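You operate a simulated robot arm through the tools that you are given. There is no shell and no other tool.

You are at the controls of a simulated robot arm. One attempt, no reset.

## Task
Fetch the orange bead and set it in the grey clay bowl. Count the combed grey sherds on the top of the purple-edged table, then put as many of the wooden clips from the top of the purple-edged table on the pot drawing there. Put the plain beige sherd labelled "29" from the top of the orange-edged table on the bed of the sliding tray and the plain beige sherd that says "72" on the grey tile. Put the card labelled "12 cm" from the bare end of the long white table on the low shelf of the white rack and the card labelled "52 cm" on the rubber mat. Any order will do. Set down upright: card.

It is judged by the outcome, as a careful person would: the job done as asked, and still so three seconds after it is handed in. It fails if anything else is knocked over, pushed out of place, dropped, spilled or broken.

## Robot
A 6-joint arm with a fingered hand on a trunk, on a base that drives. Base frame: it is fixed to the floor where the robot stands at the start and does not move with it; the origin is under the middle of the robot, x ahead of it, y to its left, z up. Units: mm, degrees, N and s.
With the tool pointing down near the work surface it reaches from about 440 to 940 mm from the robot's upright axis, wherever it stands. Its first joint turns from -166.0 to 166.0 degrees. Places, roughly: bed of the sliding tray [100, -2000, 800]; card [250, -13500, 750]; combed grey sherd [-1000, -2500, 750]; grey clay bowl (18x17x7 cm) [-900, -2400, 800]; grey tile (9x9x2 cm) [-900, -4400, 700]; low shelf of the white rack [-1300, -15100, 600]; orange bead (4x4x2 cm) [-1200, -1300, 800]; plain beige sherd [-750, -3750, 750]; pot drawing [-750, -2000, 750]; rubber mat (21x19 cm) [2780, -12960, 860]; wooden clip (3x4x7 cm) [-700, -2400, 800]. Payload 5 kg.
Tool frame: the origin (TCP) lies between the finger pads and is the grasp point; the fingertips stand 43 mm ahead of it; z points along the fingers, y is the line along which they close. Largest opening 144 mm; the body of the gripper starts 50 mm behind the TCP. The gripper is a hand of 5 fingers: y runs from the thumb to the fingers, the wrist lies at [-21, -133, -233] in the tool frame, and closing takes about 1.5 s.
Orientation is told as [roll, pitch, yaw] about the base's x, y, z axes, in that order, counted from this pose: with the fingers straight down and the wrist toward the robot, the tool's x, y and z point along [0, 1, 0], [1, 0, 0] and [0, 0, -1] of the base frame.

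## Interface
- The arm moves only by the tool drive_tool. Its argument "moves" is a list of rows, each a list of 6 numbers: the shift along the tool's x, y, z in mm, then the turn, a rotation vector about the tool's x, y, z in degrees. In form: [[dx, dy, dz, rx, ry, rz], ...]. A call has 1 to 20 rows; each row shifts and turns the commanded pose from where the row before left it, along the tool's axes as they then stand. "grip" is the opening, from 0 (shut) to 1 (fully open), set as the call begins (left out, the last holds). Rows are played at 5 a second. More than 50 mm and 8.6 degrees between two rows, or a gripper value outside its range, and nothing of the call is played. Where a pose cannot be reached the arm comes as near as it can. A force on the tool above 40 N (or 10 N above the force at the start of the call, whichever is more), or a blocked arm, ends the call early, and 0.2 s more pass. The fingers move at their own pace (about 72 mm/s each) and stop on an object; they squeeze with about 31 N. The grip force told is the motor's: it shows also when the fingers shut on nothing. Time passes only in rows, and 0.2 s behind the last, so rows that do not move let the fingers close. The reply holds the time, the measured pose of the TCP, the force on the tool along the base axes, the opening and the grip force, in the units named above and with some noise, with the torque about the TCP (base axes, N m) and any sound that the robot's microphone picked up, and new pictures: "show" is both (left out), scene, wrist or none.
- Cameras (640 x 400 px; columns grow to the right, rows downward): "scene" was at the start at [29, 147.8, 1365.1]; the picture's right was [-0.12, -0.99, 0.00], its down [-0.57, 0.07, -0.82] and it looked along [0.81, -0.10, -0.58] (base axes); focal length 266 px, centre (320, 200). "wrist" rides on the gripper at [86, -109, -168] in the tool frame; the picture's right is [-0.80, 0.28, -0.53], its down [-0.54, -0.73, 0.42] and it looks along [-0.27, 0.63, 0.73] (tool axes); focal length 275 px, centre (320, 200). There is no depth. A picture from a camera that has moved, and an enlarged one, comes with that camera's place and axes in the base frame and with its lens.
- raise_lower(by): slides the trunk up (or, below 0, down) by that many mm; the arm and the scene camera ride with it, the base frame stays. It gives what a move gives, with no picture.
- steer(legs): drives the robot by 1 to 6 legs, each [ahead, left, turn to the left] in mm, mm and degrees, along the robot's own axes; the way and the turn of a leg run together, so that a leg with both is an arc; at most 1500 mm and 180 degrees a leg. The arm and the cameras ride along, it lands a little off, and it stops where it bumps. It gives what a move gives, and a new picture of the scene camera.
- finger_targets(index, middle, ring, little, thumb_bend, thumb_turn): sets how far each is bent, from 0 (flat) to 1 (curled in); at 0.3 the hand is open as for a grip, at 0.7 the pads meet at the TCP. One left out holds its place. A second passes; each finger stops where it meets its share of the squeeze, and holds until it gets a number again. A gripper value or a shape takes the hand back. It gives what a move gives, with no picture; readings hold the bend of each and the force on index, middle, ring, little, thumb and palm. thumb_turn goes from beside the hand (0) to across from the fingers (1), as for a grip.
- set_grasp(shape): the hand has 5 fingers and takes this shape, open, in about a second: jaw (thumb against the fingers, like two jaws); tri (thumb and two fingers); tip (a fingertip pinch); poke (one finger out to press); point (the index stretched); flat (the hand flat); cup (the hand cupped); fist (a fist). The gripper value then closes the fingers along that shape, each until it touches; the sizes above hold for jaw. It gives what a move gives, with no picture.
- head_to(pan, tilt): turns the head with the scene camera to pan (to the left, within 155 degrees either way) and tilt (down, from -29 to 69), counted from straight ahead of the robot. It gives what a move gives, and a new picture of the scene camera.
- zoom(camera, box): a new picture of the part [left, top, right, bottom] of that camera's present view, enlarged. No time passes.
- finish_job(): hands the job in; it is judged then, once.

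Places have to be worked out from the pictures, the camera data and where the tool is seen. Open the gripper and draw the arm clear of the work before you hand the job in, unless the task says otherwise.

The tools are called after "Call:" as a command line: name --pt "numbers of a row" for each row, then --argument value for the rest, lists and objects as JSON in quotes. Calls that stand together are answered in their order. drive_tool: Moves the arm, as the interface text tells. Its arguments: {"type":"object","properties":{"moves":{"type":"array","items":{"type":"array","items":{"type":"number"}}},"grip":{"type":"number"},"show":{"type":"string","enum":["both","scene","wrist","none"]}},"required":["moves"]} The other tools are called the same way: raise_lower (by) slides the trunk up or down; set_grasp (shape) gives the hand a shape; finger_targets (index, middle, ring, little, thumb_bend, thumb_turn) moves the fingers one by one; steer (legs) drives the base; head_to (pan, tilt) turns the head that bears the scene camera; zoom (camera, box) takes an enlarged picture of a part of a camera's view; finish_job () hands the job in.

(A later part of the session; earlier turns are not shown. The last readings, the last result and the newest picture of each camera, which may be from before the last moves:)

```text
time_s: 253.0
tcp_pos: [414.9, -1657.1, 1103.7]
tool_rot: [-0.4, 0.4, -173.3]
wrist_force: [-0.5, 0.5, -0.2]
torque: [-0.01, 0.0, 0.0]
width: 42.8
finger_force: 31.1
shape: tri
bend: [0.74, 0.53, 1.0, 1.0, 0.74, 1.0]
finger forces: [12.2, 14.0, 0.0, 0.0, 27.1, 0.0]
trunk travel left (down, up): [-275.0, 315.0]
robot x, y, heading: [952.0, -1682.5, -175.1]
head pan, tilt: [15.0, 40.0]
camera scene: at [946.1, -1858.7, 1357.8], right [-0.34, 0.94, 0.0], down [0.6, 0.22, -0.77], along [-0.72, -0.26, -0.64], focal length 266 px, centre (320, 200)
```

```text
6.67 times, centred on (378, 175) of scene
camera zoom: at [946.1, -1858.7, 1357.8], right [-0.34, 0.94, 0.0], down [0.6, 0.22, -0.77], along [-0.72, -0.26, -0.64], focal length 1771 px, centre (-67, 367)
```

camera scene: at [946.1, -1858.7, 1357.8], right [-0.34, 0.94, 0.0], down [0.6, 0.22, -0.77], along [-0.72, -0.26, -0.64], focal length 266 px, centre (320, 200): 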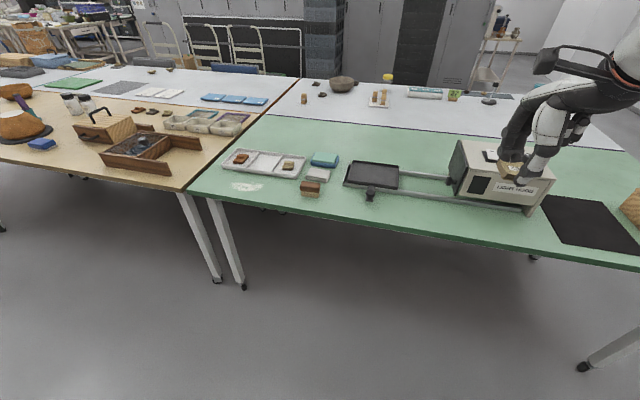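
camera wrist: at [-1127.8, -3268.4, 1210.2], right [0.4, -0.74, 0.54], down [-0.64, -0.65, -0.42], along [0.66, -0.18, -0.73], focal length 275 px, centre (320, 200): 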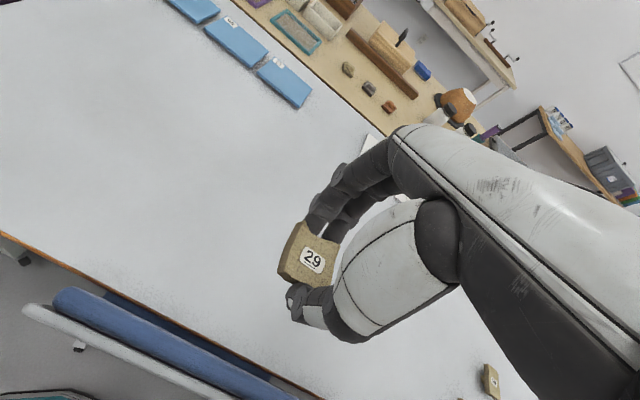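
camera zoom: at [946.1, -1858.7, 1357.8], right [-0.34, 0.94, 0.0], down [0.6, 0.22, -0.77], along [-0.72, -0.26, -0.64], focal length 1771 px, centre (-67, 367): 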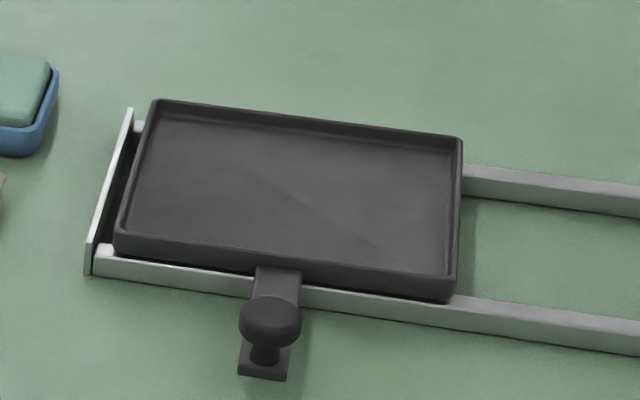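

The pan's inside is roughly 145 by 183 mm, centred near [70, -1952]. I slide along 200 mm and move in 230 mm so it lies ahead of the hand.

Call:
steer --legs '[[0, 230, 0], [230, 0, 0]]'

Call:
head_to --pan 0 --tilt 48

Call:
zoom --camera "wrist" --box '[0, 0, 640, 400]'

```text
time_s: 256.1
tcp_pos: [209.6, -1905.9, 1102.8]
tool_rot: [-0.4, 0.4, -173.3]
wrist_force: [0.2, 0.1, 0.1]
torque: [-0.05, 0.01, 0.02]
width: 43.0
finger_force: 30.7
shape: tri
bend: [0.74, 0.53, 1.0, 1.0, 0.74, 1.0]
finger forces: [12.3, 14.1, 0.1, 0.1, 27.1, 0.0]
trunk travel left (down, up): [-275.0, 315.0]
robot x, y, heading: [743.2, -1930.9, -174.9]
head pan, tilt: [15.0, 40.0]
camera scene: at [739.4, -2106.9, 1357.8], right [-0.34, 0.94, 0.0], down [0.6, 0.22, -0.77], along [-0.72, -0.26, -0.64], focal length 266 px, centre (320, 200)
```

scene: 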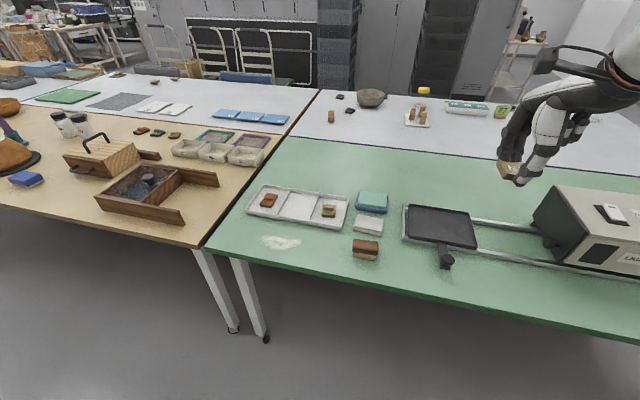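

```text
time_s: 256.8
tcp_pos: [209.6, -1905.6, 1102.9]
tool_rot: [-0.4, 0.4, -173.3]
wrist_force: [-0.5, 0.9, -0.4]
torque: [-0.01, 0.0, -0.01]
width: 42.8
finger_force: 30.9
shape: tri
bend: [0.74, 0.53, 1.0, 1.0, 0.74, 1.0]
finger forces: [12.3, 14.0, 0.0, 0.0, 27.1, 0.0]
trunk travel left (down, up): [-275.0, 315.0]
robot x, y, heading: [742.9, -1931.5, -175.0]
head pan, tilt: [0.0, 48.0]
camera scene: at [740.7, -2084.8, 1346.4], right [-0.09, 1.0, 0.0], down [0.74, 0.07, -0.67], along [-0.67, -0.06, -0.74], focal length 266 px, centre (320, 200)
```

scene: 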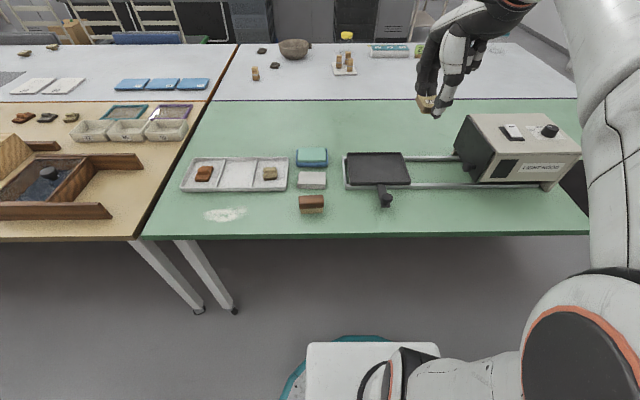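

```text
1.00 times, centred on (320, 200) of wrist (not enlarged: the box is as wide or as high as the picture)
camera zoom: at [326.5, -1979.7, 1271.8], right [-0.38, 0.75, 0.54], down [0.66, 0.63, -0.41], along [-0.65, 0.2, -0.73], focal length 275 px, centre (320, 200)
```

zoom: 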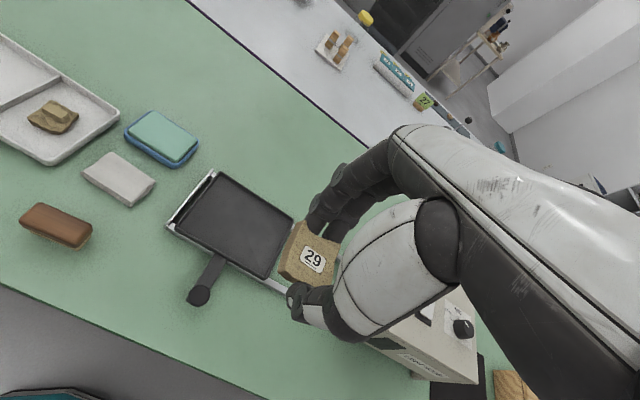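

Both cameras put the pan's centre near [75, -1961]. I move the sherd over it and come down to a hover.

Call:
drive_tool --pt "10.5 35 0 0 0 0" --pt "10.5 35 0 0 0 0" --pt "10.5 35 0 0 0 0" --pt "10.5 35 0 0 0 0" --pt "0 0 45 0 0 0" --pt "0 0 45 0 0 0" --pt "0 0 45 0 0 0" --pt "0 0 45 0 0 0" --pt "0 0 35 0 0 0" --pt "0 0 0 0 0 0" --show "both"

Call:
zoom --camera "scene" --box '[310, 100, 450, 220]'

```text
time_s: 259.0
tcp_pos: [76.5, -1961.1, 886.8]
tool_rot: [-0.3, 0.4, -173.2]
wrist_force: [0.8, -0.2, -1.4]
torque: [-0.03, -0.03, -0.02]
width: 42.6
finger_force: 30.8
shape: tri
bend: [0.74, 0.53, 1.0, 1.0, 0.74, 1.0]
finger forces: [12.4, 14.1, 0.0, 0.1, 27.1, 0.1]
trunk travel left (down, up): [-275.0, 315.0]
robot x, y, heading: [744.9, -1930.9, -175.0]
head pan, tilt: [0.0, 48.0]
camera scene: at [740.5, -2084.8, 1346.4], right [-0.09, 1.0, 0.0], down [0.74, 0.07, -0.67], along [-0.67, -0.06, -0.74], focal length 266 px, centre (320, 200)
camera wrist: at [193.9, -2035.1, 1055.2], right [-0.38, 0.75, 0.54], down [0.66, 0.63, -0.42], along [-0.65, 0.2, -0.73], focal length 275 px, centre (320, 200)
```

scene: 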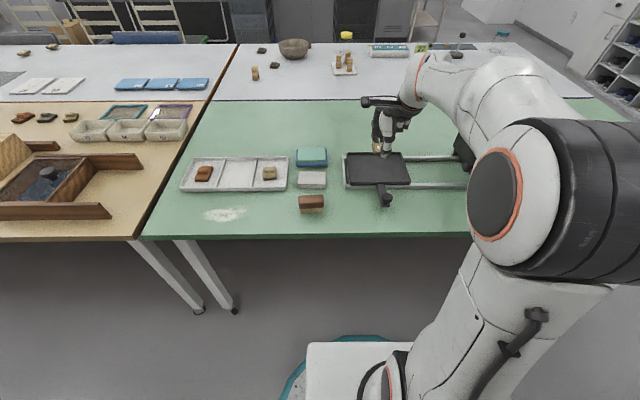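
wrist: 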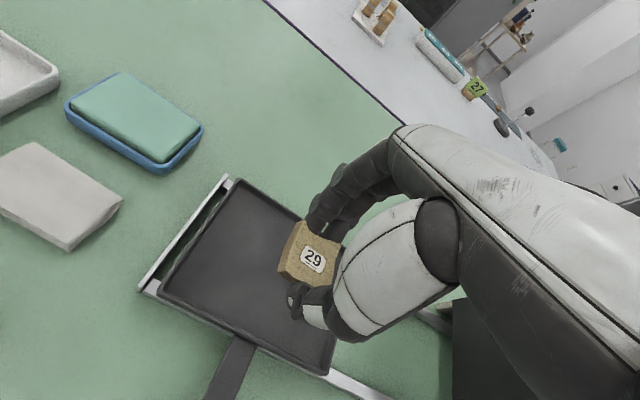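

```text
3.33 times, centred on (380, 160) of scene
camera zoom: at [740.5, -2084.8, 1346.4], right [-0.09, 1.0, 0.0], down [0.74, 0.07, -0.67], along [-0.67, -0.06, -0.74], focal length 886 px, centre (120, 333)
```

zoom: 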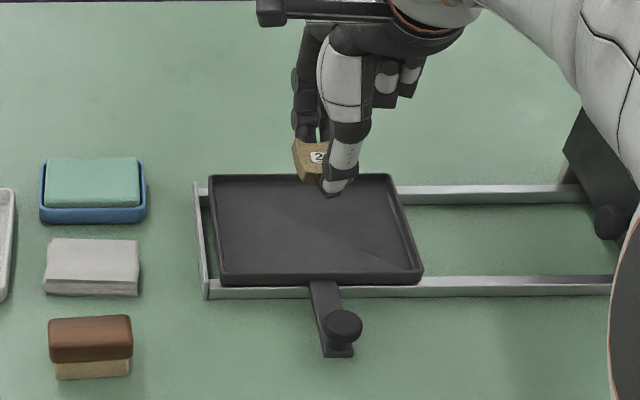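

The sherd is centred over the pan. I lower to just above the bed and then step down to contact.

Call:
drive_tool --pt "-2 3 0 0 0 0" --pt "0 0 25 0 0 0" --pt "0 0 25 0 0 0" --pt "0 0 0 0 0 0" --show "none"

Call:
zoom --camera "scene" --box '[330, 130, 430, 200]'

Call:
drive_tool --pt "0 0 6 0 0 0" --pt "0 0 6 0 0 0" --pt "0 0 0 0 0 0" --show "none"

Call:
zoom --camera "scene" --box '[330, 130, 430, 200]'

```text
time_s: 260.0
tcp_pos: [73.3, -1960.2, 836.4]
tool_rot: [-0.3, 0.4, -173.3]
wrist_force: [-0.2, -0.3, -1.1]
torque: [-0.01, -0.04, 0.01]
width: 42.8
finger_force: 31.3
shape: tri
bend: [0.74, 0.53, 1.0, 1.0, 0.74, 1.0]
finger forces: [12.6, 14.1, 0.0, 0.0, 27.0, 0.0]
trunk travel left (down, up): [-275.0, 315.0]
robot x, y, heading: [743.3, -1928.7, -174.9]
head pan, tilt: [0.0, 48.0]
```

```text
5.71 times, centred on (380, 165) of scene
camera zoom: at [740.5, -2084.7, 1346.4], right [-0.09, 1.0, 0.0], down [0.74, 0.07, -0.67], along [-0.67, -0.06, -0.74], focal length 1518 px, centre (-23, 400)
```

zoom: 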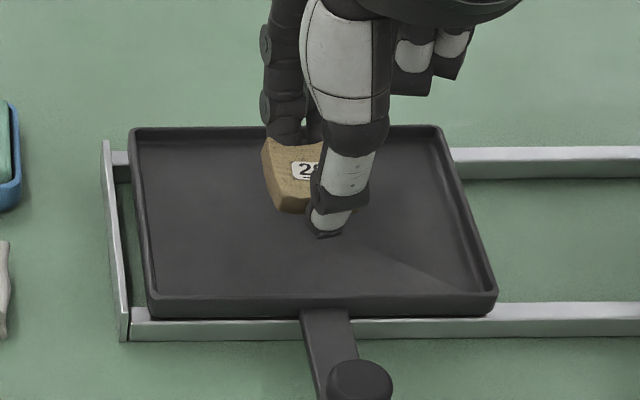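

```text
time_s: 260.8
tcp_pos: [73.5, -1959.9, 823.6]
tool_rot: [-0.4, 0.5, -173.3]
wrist_force: [-1.0, -0.4, -0.9]
torque: [-0.02, -0.03, -0.03]
width: 42.8
finger_force: 31.5
shape: tri
bend: [0.74, 0.53, 1.0, 1.0, 0.74, 1.0]
finger forces: [12.5, 14.1, 0.0, 0.1, 26.9, 0.0]
trunk travel left (down, up): [-275.0, 315.0]
robot x, y, heading: [743.8, -1930.4, -174.8]
head pan, tilt: [0.0, 48.0]
```

```text
5.71 times, centred on (380, 165) of scene
camera zoom: at [740.7, -2084.7, 1346.3], right [-0.09, 1.0, 0.0], down [0.74, 0.07, -0.67], along [-0.67, -0.06, -0.74], focal length 1518 px, centre (-23, 400)
```

zoom: 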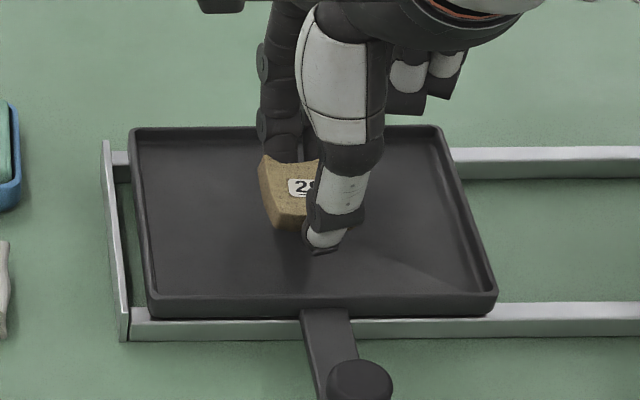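

Still above the bed. I continue in small steps.

Call:
drive_tool --pt "0 0 5 0 0 0" --pt "0 0 0 0 0 0" --show "none"

Call:
drive_tool --pt "0 0 4 0 0 0" --pt "0 0 0 0 0 0" --show "none"

Call:
drive_tool --pt "0 0 3 0 0 0" --pt "0 0 0 0 0 0" --show "none"

```text
time_s: 261.4
tcp_pos: [73.3, -1960.4, 819.1]
tool_rot: [-0.3, 0.3, -173.2]
wrist_force: [0.1, -1.5, -1.0]
torque: [-0.01, 0.0, 0.01]
width: 43.2
finger_force: 31.2
shape: tri
bend: [0.74, 0.53, 1.0, 1.0, 0.74, 1.0]
finger forces: [12.6, 14.0, 0.0, 0.0, 27.0, 0.1]
trunk travel left (down, up): [-275.0, 315.0]
robot x, y, heading: [742.2, -1928.2, -174.9]
head pan, tilt: [0.0, 48.0]
```

```text
time_s: 262.0
tcp_pos: [72.7, -1960.2, 815.9]
tool_rot: [-0.4, 0.4, -173.3]
wrist_force: [0.6, 0.2, -0.1]
torque: [0.0, 0.03, -0.02]
width: 42.5
finger_force: 31.0
shape: tri
bend: [0.74, 0.53, 1.0, 1.0, 0.74, 1.0]
finger forces: [12.4, 14.0, 0.1, 0.0, 27.0, 0.0]
trunk travel left (down, up): [-275.0, 315.0]
robot x, y, heading: [743.1, -1933.5, -175.0]
head pan, tilt: [0.0, 48.0]
```

```text
time_s: 262.6
tcp_pos: [73.7, -1959.9, 814.0]
tool_rot: [-0.4, 0.2, -173.3]
wrist_force: [0.7, -0.3, 2.1]
torque: [0.03, 0.03, -0.01]
width: 42.5
finger_force: 31.0
shape: tri
bend: [0.74, 0.53, 1.0, 1.0, 0.74, 1.0]
finger forces: [12.7, 14.2, 0.1, 0.0, 27.5, 0.0]
trunk travel left (down, up): [-275.0, 315.0]
robot x, y, heading: [745.8, -1932.7, -174.9]
head pan, tilt: [0.0, 48.0]
```

First touch at TCP z ≈ 814. I release gently and rise.

Call:
drive_tool --pt "0 0 0 0 0 0" --pt "0 0 0 0 0 0" --pt "0 0 0 0 0 0" --pt "0 0 0 0 0 0" --pt "0 0 0 0 0 0" --pt "0 0 -8 0 0 0" --pt "0 0 -20 0 0 0" --pt "0 0 -30 0 0 0" --pt "0 0 -40 0 0 0" --grip 0.6 --show "wrist"

Call:
zoom --camera "scene" --box '[330, 130, 430, 200]'

```text
time_s: 264.6
tcp_pos: [73.0, -1961.0, 912.1]
tool_rot: [-0.3, 0.5, -173.3]
wrist_force: [-0.8, 0.1, -0.9]
torque: [0.03, -0.02, -0.01]
width: 86.1
finger_force: 0.0
shape: tri
bend: [0.74, 0.41, 0.99, 0.99, 0.66, 1.0]
finger forces: [0.1, 0.0, 0.1, 0.0, 0.0, 0.0]
trunk travel left (down, up): [-275.0, 315.0]
robot x, y, heading: [747.2, -1935.1, -174.9]
head pan, tilt: [0.0, 48.0]
camera wrist: at [190.3, -2035.4, 1080.1], right [-0.38, 0.75, 0.54], down [0.66, 0.63, -0.41], along [-0.65, 0.2, -0.74], focal length 275 px, centre (320, 200)
```

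wrist: 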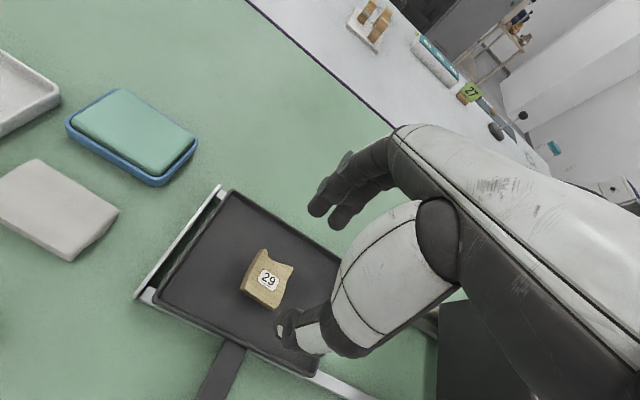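

```text
5.71 times, centred on (380, 165) of scene
camera zoom: at [740.6, -2084.7, 1346.3], right [-0.09, 1.0, 0.0], down [0.74, 0.07, -0.67], along [-0.67, -0.06, -0.74], focal length 1518 px, centre (-23, 400)
```

zoom: 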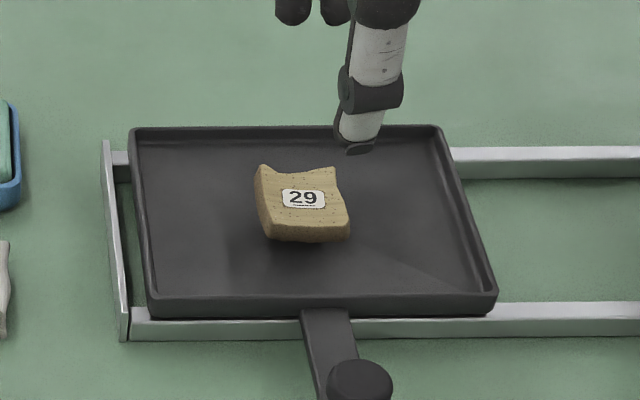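

Sherd 29 rests on the tray's bed. Now the cards at the far end of the room: I retract the arm, back off and turn to face down the aisle.

Call:
drive_tool --pt "0 -10 -45 0 0 0" --pt "0 -25 -40 0 0 0" --pt "0 -35 -20 0 0 0" --pt "-10 -45 0 0 0 0" --pt "-10 -45 0 0 0 0" --pt "-10 -45 0 0 0 0" --pt "0 0 0 0 0 0" --show "none"

Call:
steer --legs '[[-260, 0, 0], [0, 0, 90.5]]'

Call:
head_to --pan 15 --tilt 20

```text
time_s: 266.2
tcp_pos: [273.4, -1909.4, 1019.9]
tool_rot: [-0.3, 0.4, -173.3]
wrist_force: [0.8, -0.7, 1.4]
torque: [0.02, 0.0, -0.01]
width: 86.3
finger_force: 0.1
shape: tri
bend: [0.74, 0.41, 0.99, 0.99, 0.66, 1.0]
finger forces: [0.1, 0.1, 0.0, 0.0, 0.0, 0.0]
trunk travel left (down, up): [-275.0, 315.0]
robot x, y, heading: [744.0, -1933.4, -175.3]
head pan, tilt: [0.0, 48.0]
```

```text
time_s: 272.0
tcp_pos: [989.2, -2381.3, 1019.5]
tool_rot: [-0.4, 0.4, -82.4]
wrist_force: [1.3, 0.0, 0.0]
torque: [0.0, 0.01, 0.0]
width: 86.0
finger_force: 0.1
shape: tri
bend: [0.74, 0.41, 0.99, 0.99, 0.66, 1.0]
finger forces: [0.0, 0.0, 0.1, 0.0, 0.0, 0.2]
trunk travel left (down, up): [-275.0, 315.0]
robot x, y, heading: [1000.7, -1907.1, -84.2]
head pan, tilt: [0.0, 48.0]
camera scene: at [1161.6, -1908.5, 1346.4], right [-0.99, -0.1, 0.0], down [-0.08, 0.74, -0.67], along [0.07, -0.67, -0.74], focal length 266 px, centre (320, 200)
```

scene: 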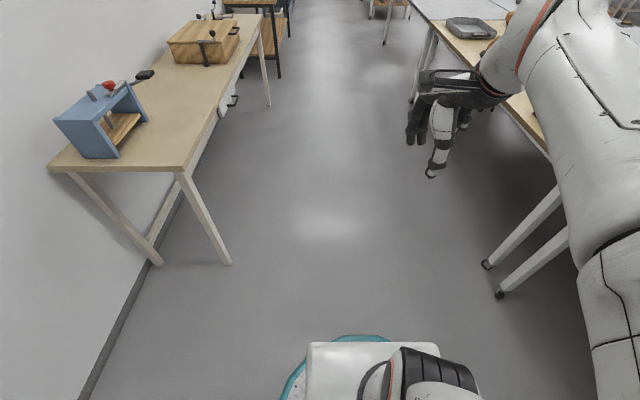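

```text
time_s: 272.9
tcp_pos: [988.0, -2381.4, 1019.1]
tool_rot: [-0.5, 0.4, -82.3]
wrist_force: [-0.7, 0.5, 0.2]
torque: [-0.02, -0.04, -0.02]
width: 86.2
finger_force: 0.0
shape: tri
bend: [0.74, 0.41, 0.99, 0.99, 0.66, 1.0]
finger forces: [0.0, 0.0, 0.0, 0.1, 0.0, 0.0]
trunk travel left (down, up): [-275.0, 315.0]
robot x, y, heading: [1000.8, -1910.8, -84.3]
head pan, tilt: [15.0, 20.0]
camera scene: at [1186.7, -1917.1, 1389.1], right [-0.93, -0.36, 0.0], down [-0.12, 0.32, -0.94], along [0.34, -0.88, -0.34], focal length 266 px, centre (320, 200)
```

scene: 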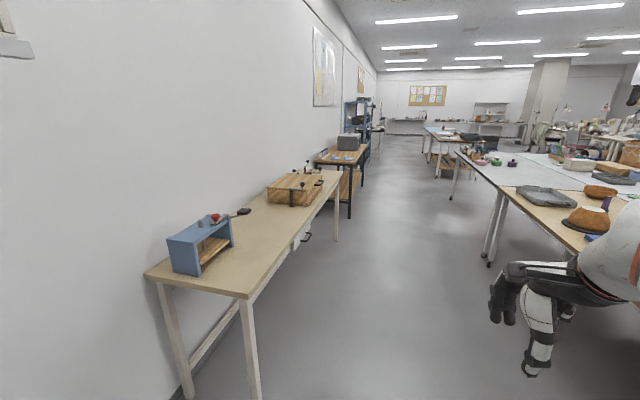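

The aisle is about 1.4 m wide and I am centred in it. I drive on 4.5 m along it and look again.

Call:
steer --legs '[[1500, 0, 0], [1500, 0, 0]]'

Call:
head_to --pan 0 --tilt 20

```text
time_s: 287.4
tcp_pos: [1192.0, -5383.7, 1019.0]
tool_rot: [-0.4, 0.4, -85.0]
wrist_force: [0.2, 0.6, -0.4]
torque: [-0.01, 0.04, -0.03]
width: 86.2
finger_force: 0.0
shape: tri
bend: [0.74, 0.41, 0.99, 0.99, 0.66, 1.0]
finger forces: [0.0, 0.1, 0.1, 0.0, 0.1, 0.0]
trunk travel left (down, up): [-275.0, 315.0]
robot x, y, heading: [1224.6, -4914.9, -86.8]
head pan, tilt: [15.0, 20.0]
camera scene: at [1410.4, -4929.3, 1389.2], right [-0.95, -0.32, 0.0], down [-0.11, 0.32, -0.94], along [0.3, -0.89, -0.34], focal length 266 px, centre (320, 200)
```

scene: 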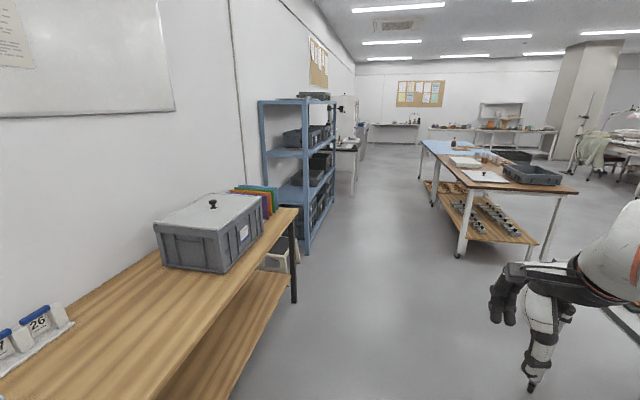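

```text
time_s: 288.2
tcp_pos: [1192.5, -5383.6, 1019.8]
tool_rot: [-0.5, 0.3, -84.9]
wrist_force: [0.4, 0.3, -0.6]
torque: [0.0, -0.02, -0.01]
width: 86.1
finger_force: 0.1
shape: tri
bend: [0.74, 0.41, 0.99, 0.99, 0.66, 1.0]
finger forces: [0.1, 0.0, 0.0, 0.1, 0.1, 0.1]
trunk travel left (down, up): [-275.0, 315.0]
robot x, y, heading: [1226.8, -4916.0, -86.5]
head pan, tilt: [0.0, 20.0]
camera scene: at [1386.6, -4933.9, 1389.2], right [-1.0, -0.06, 0.0], down [-0.02, 0.34, -0.94], along [0.06, -0.94, -0.34], focal length 266 px, centre (320, 200)
```

scene: 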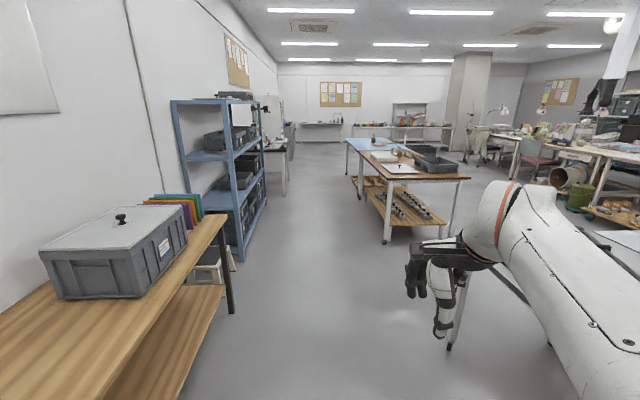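

The blue shelf is on the left and an island table on the right. I straighten the heading and drive another 3 m, drifting slightly left to stay centred.

Call:
steer --legs '[[0, 0, 2.2], [1500, 60, 0], [1500, 40, 0]]'

Call:
zoom --camera "scene" --box '[200, 60, 440, 210]'

```text
refused: leg 2 is longer than a leg can be; nothing moved
```

```text
2.67 times, centred on (320, 135) of scene
camera zoom: at [1386.6, -4933.9, 1389.2], right [-1.0, -0.06, 0.0], down [-0.02, 0.34, -0.94], along [0.06, -0.94, -0.34], focal length 709 px, centre (320, 373)
```

zoom: 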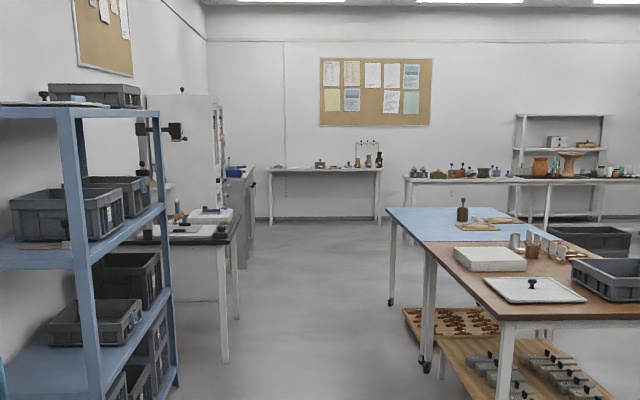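

A leg was too long; I repeat with 1400 mm legs.

Call:
steer --legs '[[0, 0, 2.2], [1400, 60, 0], [1400, 40, 0]]'

Call:
zoom --camera "scene" --box '[200, 60, 440, 210]'

```text
time_s: 302.1
tcp_pos: [1614.4, -8140.8, 1019.8]
tool_rot: [-0.4, 0.4, -81.6]
wrist_force: [-0.8, 0.8, -0.7]
torque: [0.02, -0.01, -0.01]
width: 86.0
finger_force: 0.1
shape: tri
bend: [0.74, 0.41, 0.99, 0.99, 0.66, 1.0]
finger forces: [0.0, 0.0, 0.0, 0.0, 0.0, 0.1]
trunk travel left (down, up): [-275.0, 315.0]
robot x, y, heading: [1621.7, -7669.6, -83.1]
head pan, tilt: [0.0, 20.0]
camera scene: at [1781.5, -7680.1, 1389.2], right [-0.99, -0.12, 0.0], down [-0.04, 0.34, -0.94], along [0.11, -0.93, -0.34], focal length 266 px, centre (320, 200)
```

scene: 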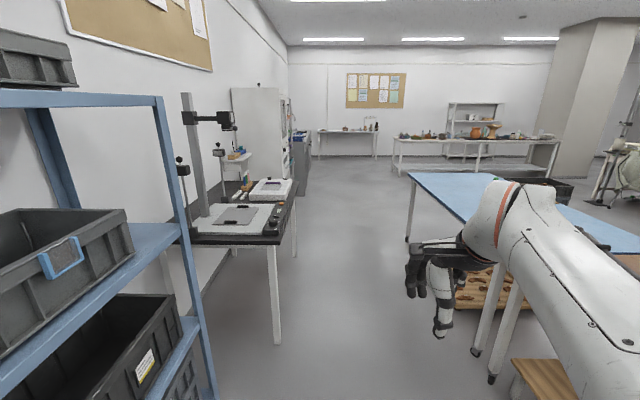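

```text
2.67 times, centred on (320, 135) of scene
camera zoom: at [1781.5, -7680.1, 1389.2], right [-0.99, -0.12, 0.0], down [-0.04, 0.34, -0.94], along [0.11, -0.93, -0.34], focal length 709 px, centre (320, 373)
```

zoom: 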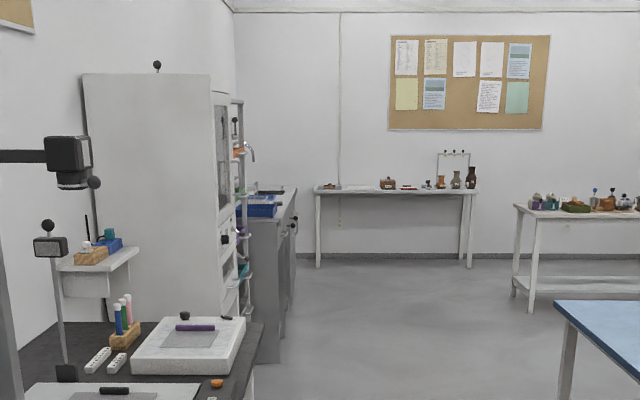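

The aisle stays clear. I continue 2.8 m with a small heading correction.

Call:
steer --legs '[[1400, 0, -1], [1400, 0, 0]]'

Call:
head_to --pan -20 --tilt 20

Call:
zoom --camera "scene" --box '[160, 60, 480, 260]'

```text
time_s: 315.9
tcp_pos: [1862.2, -10984.9, 1018.5]
tool_rot: [-0.4, 0.3, -83.3]
wrist_force: [0.0, -0.3, 0.1]
torque: [0.0, -0.03, -0.01]
width: 86.2
finger_force: 0.0
shape: tri
bend: [0.74, 0.41, 0.99, 0.99, 0.66, 1.0]
finger forces: [0.1, 0.1, 0.1, 0.0, 0.1, 0.0]
trunk travel left (down, up): [-275.0, 315.0]
robot x, y, heading: [1884.8, -10512.3, -84.9]
head pan, tilt: [0.0, 20.0]
camera scene: at [2043.4, -10529.2, 1389.2], right [-1.0, -0.09, 0.0], down [-0.03, 0.34, -0.94], along [0.08, -0.94, -0.34], focal length 266 px, centre (320, 200)
```

scene: 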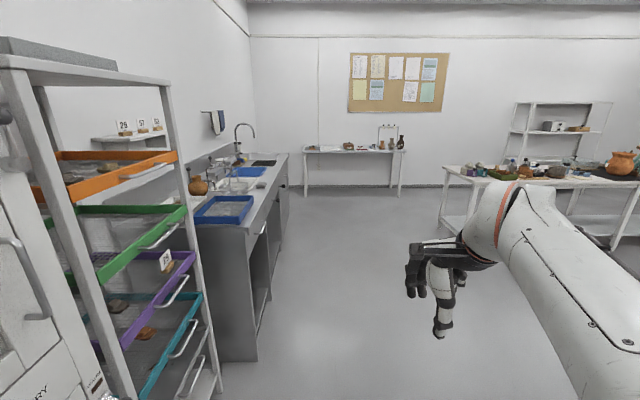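

```text
time_s: 316.7
tcp_pos: [1863.2, -10985.0, 1019.4]
tool_rot: [-0.3, 0.4, -83.3]
wrist_force: [-0.1, -0.3, -0.4]
torque: [0.04, 0.0, -0.01]
width: 86.1
finger_force: 0.0
shape: tri
bend: [0.74, 0.41, 0.99, 0.99, 0.66, 1.0]
finger forces: [0.1, 0.0, 0.1, 0.1, 0.0, 0.1]
trunk travel left (down, up): [-275.0, 315.0]
robot x, y, heading: [1884.8, -10514.4, -85.1]
head pan, tilt: [-20.0, 20.0]
camera scene: at [2011.3, -10526.5, 1389.2], right [-0.97, 0.26, 0.0], down [0.09, 0.33, -0.94], along [-0.24, -0.91, -0.34], focal length 266 px, centre (320, 200)
```

scene: 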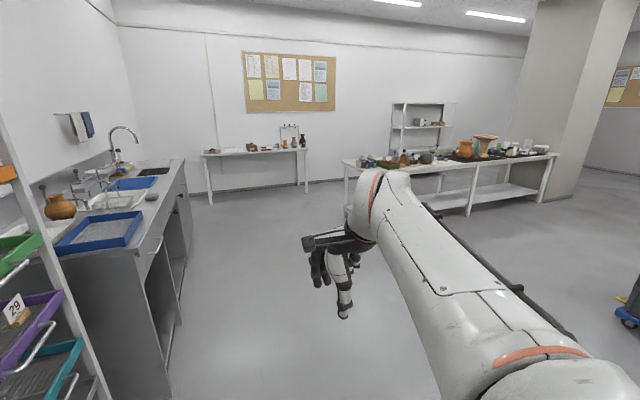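

```text
2.00 times, centred on (320, 160) of scene
camera zoom: at [2011.3, -10526.5, 1389.2], right [-0.97, 0.26, 0.0], down [0.09, 0.33, -0.94], along [-0.24, -0.91, -0.34], focal length 531 px, centre (320, 280)
```

zoom: 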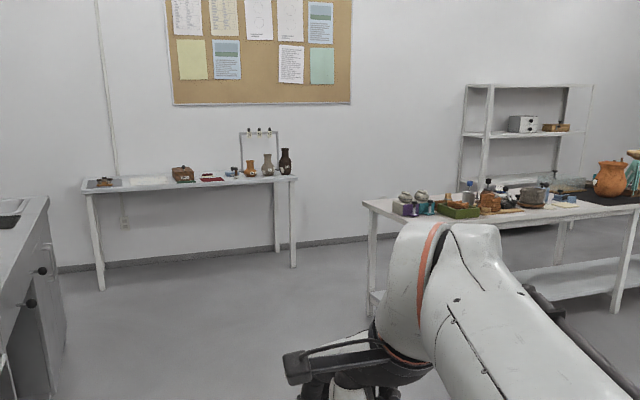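

The long white table is ahead right, the white rack behind it, and a sink counter on the left with a dark mat at its far end. I drive nearer to see the cards.

Call:
steer --legs '[[1400, -150, 0]]'

Call:
head_to --pan -35 --tilt 25

Call:
head_to --pan 30 --tilt 30

```text
time_s: 323.7
tcp_pos: [1833.9, -12398.0, 1019.2]
tool_rot: [-0.4, 0.5, -83.5]
wrist_force: [0.2, 0.1, 0.4]
torque: [-0.07, -0.02, -0.04]
width: 86.1
finger_force: 0.1
shape: tri
bend: [0.74, 0.41, 0.99, 0.99, 0.66, 1.0]
finger forces: [0.1, 0.1, 0.1, 0.1, 0.0, 0.1]
trunk travel left (down, up): [-275.0, 315.0]
robot x, y, heading: [1857.4, -11924.6, -85.4]
head pan, tilt: [-20.0, 20.0]
camera scene: at [1985.7, -11939.9, 1389.2], right [-0.96, 0.26, 0.0], down [0.09, 0.33, -0.94], along [-0.25, -0.91, -0.34], focal length 266 px, centre (320, 200)
```

scene: 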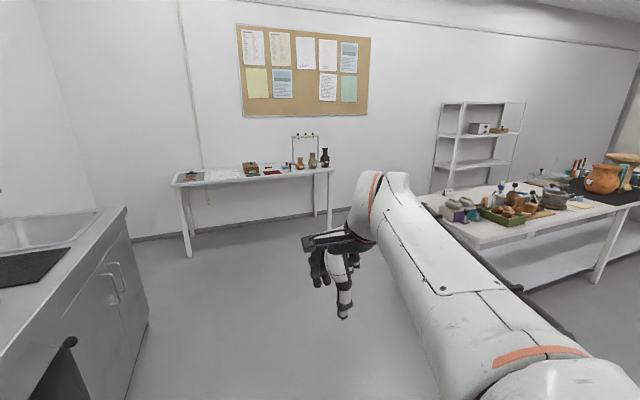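

```text
time_s: 324.5
tcp_pos: [1833.8, -12396.7, 1019.1]
tool_rot: [-0.4, 0.4, -83.5]
wrist_force: [0.0, 0.3, 0.2]
torque: [-0.02, -0.01, 0.02]
width: 86.0
finger_force: 0.0
shape: tri
bend: [0.74, 0.41, 0.99, 0.99, 0.66, 1.0]
finger forces: [0.0, 0.0, 0.0, 0.0, 0.0, 0.0]
trunk travel left (down, up): [-275.0, 315.0]
robot x, y, heading: [1858.2, -11927.2, -85.1]
head pan, tilt: [-35.0, 25.0]
camera scene: at [1963.8, -11929.8, 1381.2], right [-0.86, 0.5, 0.0], down [0.21, 0.37, -0.91], along [-0.46, -0.78, -0.42], focal length 266 px, centre (320, 200)
```

scene: 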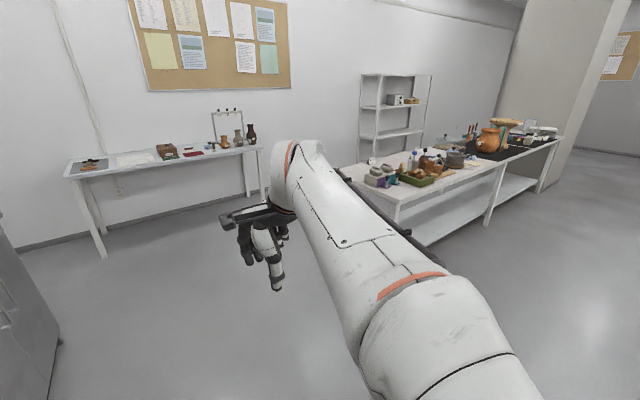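

```text
time_s: 325.9
tcp_pos: [1832.9, -12398.7, 1019.5]
tool_rot: [-0.3, 0.4, -83.5]
wrist_force: [1.1, -0.2, 0.1]
torque: [-0.01, 0.03, 0.01]
width: 86.0
finger_force: 0.2
shape: tri
bend: [0.74, 0.41, 0.99, 0.99, 0.66, 1.0]
finger forces: [0.0, 0.0, 0.0, 0.0, 0.1, 0.0]
trunk travel left (down, up): [-275.0, 315.0]
robot x, y, heading: [1855.6, -11930.2, -85.2]
head pan, tilt: [30.0, 30.0]
camera scene: at [2061.7, -11924.4, 1373.2], right [-0.82, -0.57, 0.0], down [-0.28, 0.41, -0.87], along [0.49, -0.71, -0.5], focal length 266 px, centre (320, 200)
```

scene: 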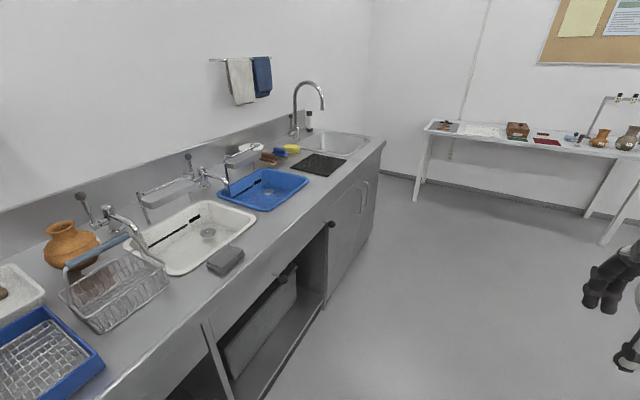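

The black ridged mat on the counter's far end is the rubber mat. I zoom on the long white table to find the cards.

Call:
head_to --pan -45 --tilt 25

Call:
zoom --camera "scene" --box '[220, 100, 400, 212]'

Call:
zoom --camera "scene" --box '[380, 90, 540, 190]'

```text
time_s: 327.3
tcp_pos: [1834.5, -12397.9, 1019.7]
tool_rot: [-0.4, 0.4, -83.4]
wrist_force: [-0.6, 0.3, 1.0]
torque: [0.0, 0.01, -0.01]
width: 86.2
finger_force: 0.0
shape: tri
bend: [0.74, 0.41, 0.99, 0.99, 0.66, 1.0]
finger forces: [0.0, 0.0, 0.0, 0.0, 0.0, 0.0]
trunk travel left (down, up): [-275.0, 315.0]
robot x, y, heading: [1860.8, -11925.0, -85.1]
head pan, tilt: [-45.0, 25.0]
camera scene: at [1950.7, -11920.5, 1381.1], right [-0.76, 0.65, 0.0], down [0.27, 0.32, -0.91], along [-0.58, -0.69, -0.42], focal length 266 px, centre (320, 200)
```

scene: 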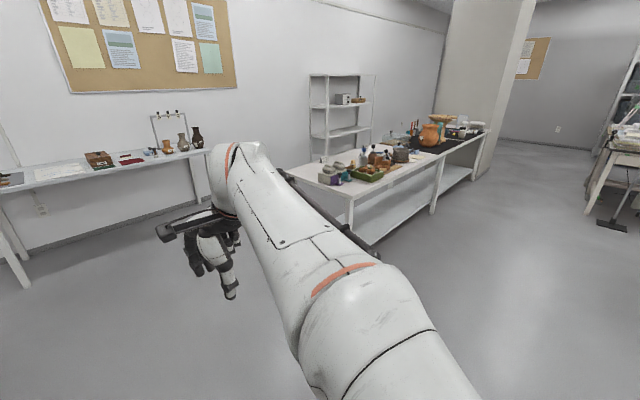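

```text
3.56 times, centred on (310, 156) of scene
camera zoom: at [1950.7, -11920.5, 1381.1], right [-0.76, 0.65, 0.0], down [0.27, 0.32, -0.91], along [-0.58, -0.69, -0.42], focal length 945 px, centre (356, 356)
```

zoom: 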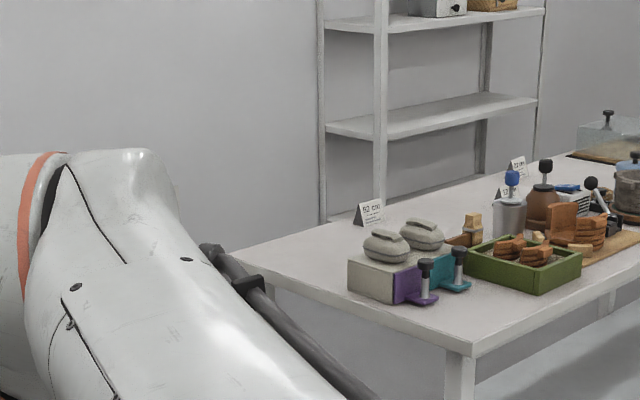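

```text
4.00 times, centred on (460, 140) of scene
camera zoom: at [1950.7, -11920.5, 1381.1], right [-0.76, 0.65, 0.0], down [0.27, 0.32, -0.91], along [-0.58, -0.69, -0.42], focal length 1063 px, centre (-240, 440)
```

zoom: 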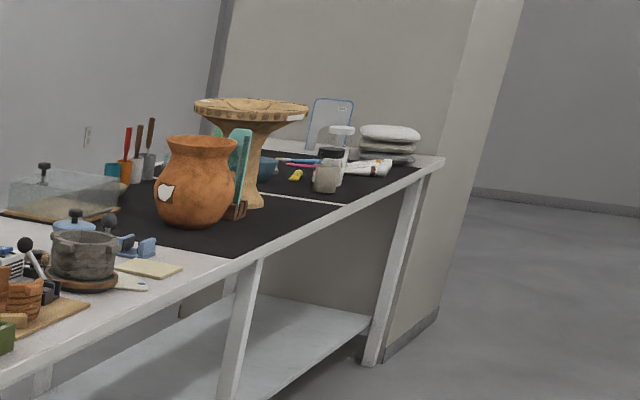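

Tent cards stand toward the back of the table's white end. I move across to stand in front of that part of the table.

Call:
steer --legs '[[0, -1450, 0]]'

Call:
head_to --pan 10 --tilt 25

Call:
zoom --camera "scene" --box '[120, 110, 440, 270]'

```text
time_s: 334.7
tcp_pos: [357.0, -12525.4, 1019.4]
tool_rot: [-0.4, 0.4, -83.3]
wrist_force: [-0.7, -0.3, 0.3]
torque: [-0.01, 0.03, -0.02]
width: 86.3
finger_force: 0.0
shape: tri
bend: [0.74, 0.41, 0.99, 0.99, 0.66, 1.0]
finger forces: [0.1, 0.0, 0.0, 0.0, 0.1, 0.0]
trunk travel left (down, up): [-275.0, 315.0]
robot x, y, heading: [382.7, -12052.9, -85.1]
head pan, tilt: [-45.0, 25.0]
camera scene: at [472.0, -12046.6, 1381.1], right [-0.77, 0.64, 0.0], down [0.27, 0.32, -0.91], along [-0.58, -0.69, -0.42], focal length 266 px, centre (320, 200)
```

scene: 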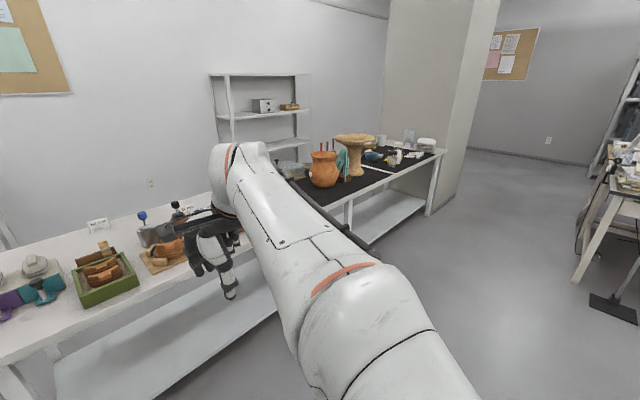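

```text
time_s: 335.9
tcp_pos: [356.8, -12524.7, 1019.6]
tool_rot: [-0.3, 0.4, -83.3]
wrist_force: [-0.9, 0.4, 0.6]
torque: [0.02, -0.01, -0.02]
width: 85.9
finger_force: 0.0
shape: tri
bend: [0.74, 0.41, 0.99, 0.99, 0.66, 1.0]
finger forces: [0.1, 0.0, 0.1, 0.1, 0.1, 0.0]
trunk travel left (down, up): [-275.0, 315.0]
robot x, y, heading: [377.7, -12053.1, -84.8]
head pan, tilt: [10.0, 25.0]
camera scene: at [554.9, -12065.1, 1381.1], right [-0.97, -0.26, 0.0], down [-0.11, 0.41, -0.91], along [0.23, -0.88, -0.42], focal length 266 px, centre (320, 200)
```

scene: 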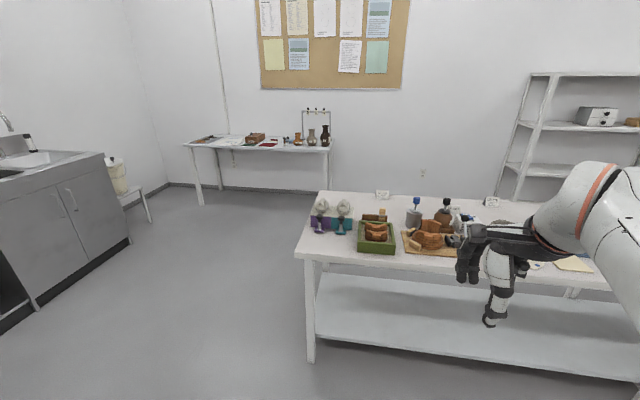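

```text
2.00 times, centred on (280, 190) of scene
camera zoom: at [554.9, -12065.1, 1381.1], right [-0.97, -0.26, 0.0], down [-0.11, 0.41, -0.91], along [0.23, -0.88, -0.42], focal length 531 px, centre (400, 220)
```

zoom: 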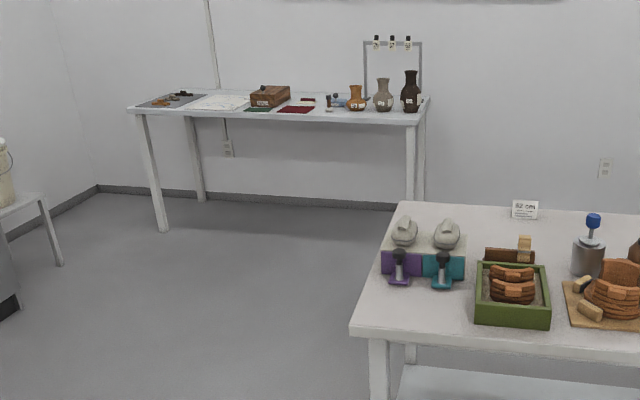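

The cards stand near the table's back edge. I zoom further to read them from here.

Call:
zoom --camera "scene" --box '[365, 180, 405, 205]'

Call:
zoom --camera "scene" --box '[470, 180, 520, 212]'

Call:
zoom --camera "scene" --box '[400, 170, 560, 270]'

```text
16.00 times, centred on (385, 192) of scene
camera zoom: at [554.9, -12065.1, 1381.1], right [-0.97, -0.26, 0.0], down [-0.11, 0.41, -0.91], along [0.23, -0.88, -0.42], focal length 4252 px, centre (-720, 320)
```

zoom: 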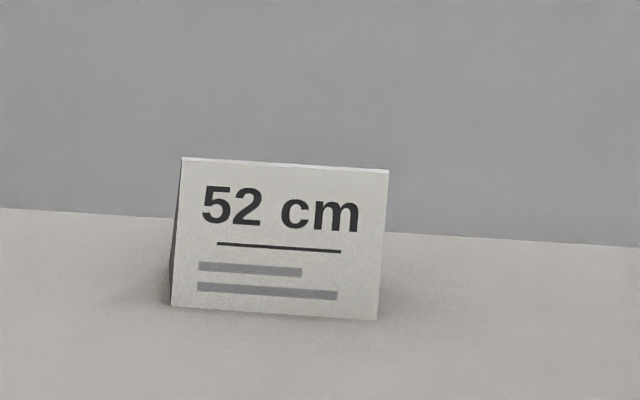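

```text
12.50 times, centred on (495, 196) of scene
camera zoom: at [554.9, -12065.1, 1381.1], right [-0.97, -0.26, 0.0], down [-0.11, 0.41, -0.91], along [0.23, -0.88, -0.42], focal length 3322 px, centre (-1868, 250)
```

zoom: 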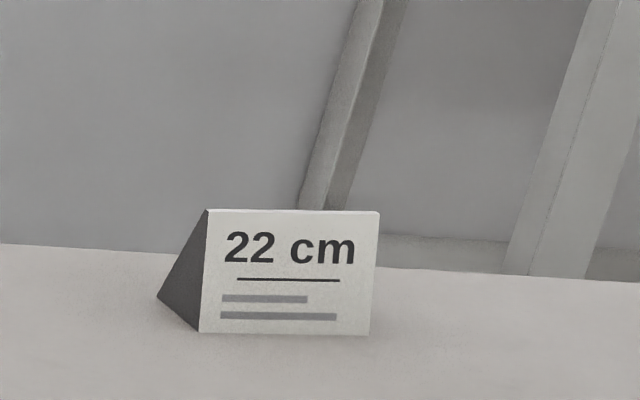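

```text
4.00 times, centred on (480, 220) of scene
camera zoom: at [554.9, -12065.1, 1381.1], right [-0.97, -0.26, 0.0], down [-0.11, 0.41, -0.91], along [0.23, -0.88, -0.42], focal length 1063 px, centre (-320, 120)
```

zoom: 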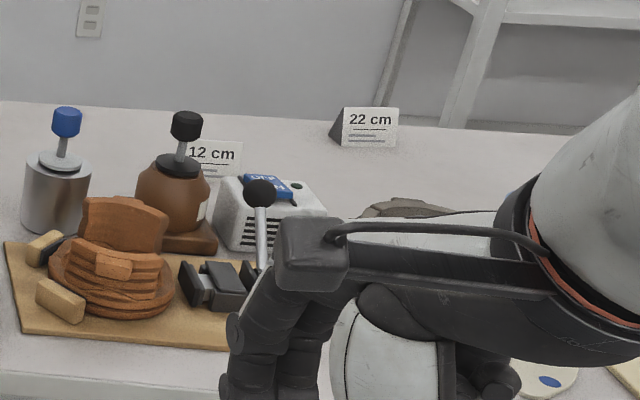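

The cards read "52 cm" (near the left end), "12 cm" and "22 cm", all near the table's back edge, so I will work from behind the table. I drive around its left end and check the passage.

Call:
steer --legs '[[0, 950, 0], [1300, 0, 0]]'

Call:
head_to --pan -10 --tilt 35

Call:
head_to --pan -55 --tilt 25

```text
time_s: 347.2
tcp_pos: [1420.4, -13763.6, 1019.3]
tool_rot: [-0.4, 0.5, -83.2]
wrist_force: [-0.1, 0.4, -0.8]
torque: [0.0, -0.02, 0.01]
width: 86.1
finger_force: 0.1
shape: tri
bend: [0.74, 0.41, 0.99, 0.99, 0.66, 1.0]
finger forces: [0.0, 0.0, 0.0, 0.1, 0.0, 0.0]
trunk travel left (down, up): [-275.0, 315.0]
robot x, y, heading: [1439.5, -13292.7, -85.0]
head pan, tilt: [10.0, 25.0]
camera scene: at [1618.7, -13304.6, 1381.1], right [-0.97, -0.26, 0.0], down [-0.11, 0.41, -0.91], along [0.23, -0.88, -0.42], focal length 266 px, centre (320, 200)
```

scene: 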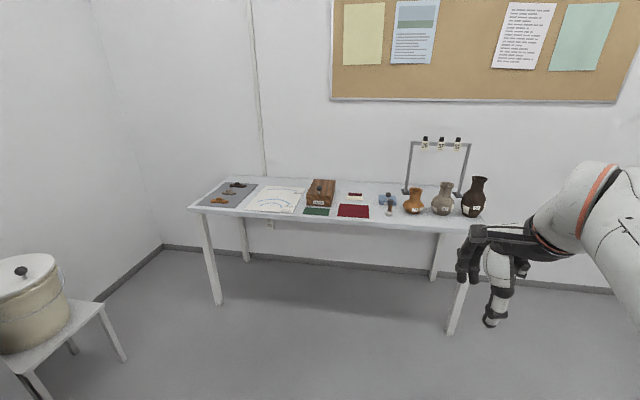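

```text
time_s: 348.0
tcp_pos: [1420.2, -13763.7, 1020.1]
tool_rot: [-0.4, 0.4, -83.4]
wrist_force: [0.5, -1.1, 0.0]
torque: [-0.02, 0.01, 0.0]
width: 86.2
finger_force: 0.2
shape: tri
bend: [0.74, 0.41, 0.99, 0.99, 0.66, 1.0]
finger forces: [0.0, 0.0, 0.1, 0.1, 0.0, 0.1]
trunk travel left (down, up): [-275.0, 315.0]
robot x, y, heading: [1441.2, -13290.7, -85.0]
head pan, tilt: [-10.0, 35.0]
camera scene: at [1587.2, -13303.3, 1365.4], right [-1.0, 0.09, 0.0], down [0.05, 0.57, -0.82], along [-0.07, -0.82, -0.57], focal length 266 px, centre (320, 200)
```

scene: 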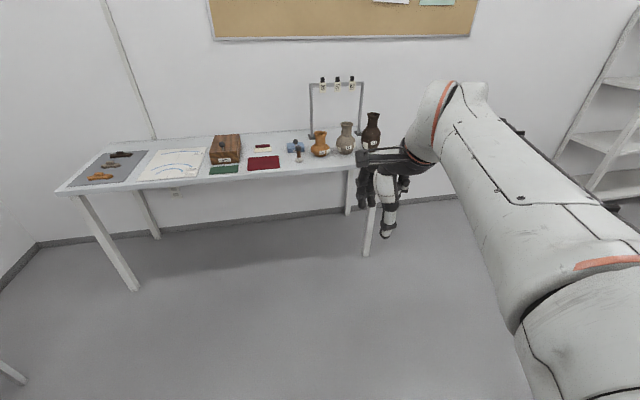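

```text
time_s: 349.1
tcp_pos: [1421.1, -13764.0, 1019.4]
tool_rot: [-0.3, 0.4, -83.2]
wrist_force: [-0.2, -0.1, -0.9]
torque: [-0.02, 0.02, 0.0]
width: 86.3
finger_force: 0.0
shape: tri
bend: [0.74, 0.41, 0.99, 0.99, 0.66, 1.0]
finger forces: [0.1, 0.0, 0.0, 0.0, 0.0, 0.0]
trunk travel left (down, up): [-275.0, 315.0]
robot x, y, heading: [1440.8, -13292.6, -85.3]
head pan, tilt: [-55.0, 25.0]
camera scene: at [1524.3, -13274.8, 1381.1], right [-0.64, 0.77, 0.0], down [0.32, 0.27, -0.91], along [-0.69, -0.58, -0.42], focal length 266 px, centre (320, 200)
```

scene: 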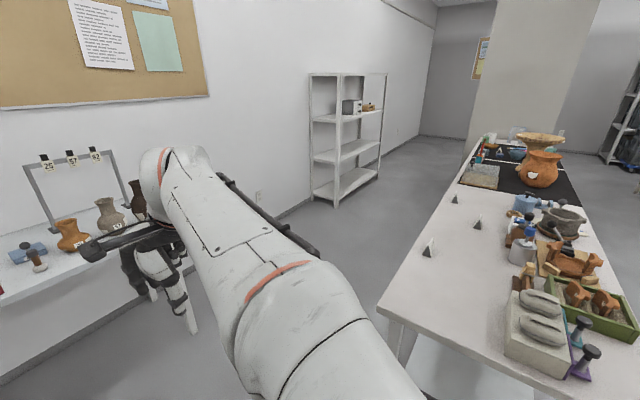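

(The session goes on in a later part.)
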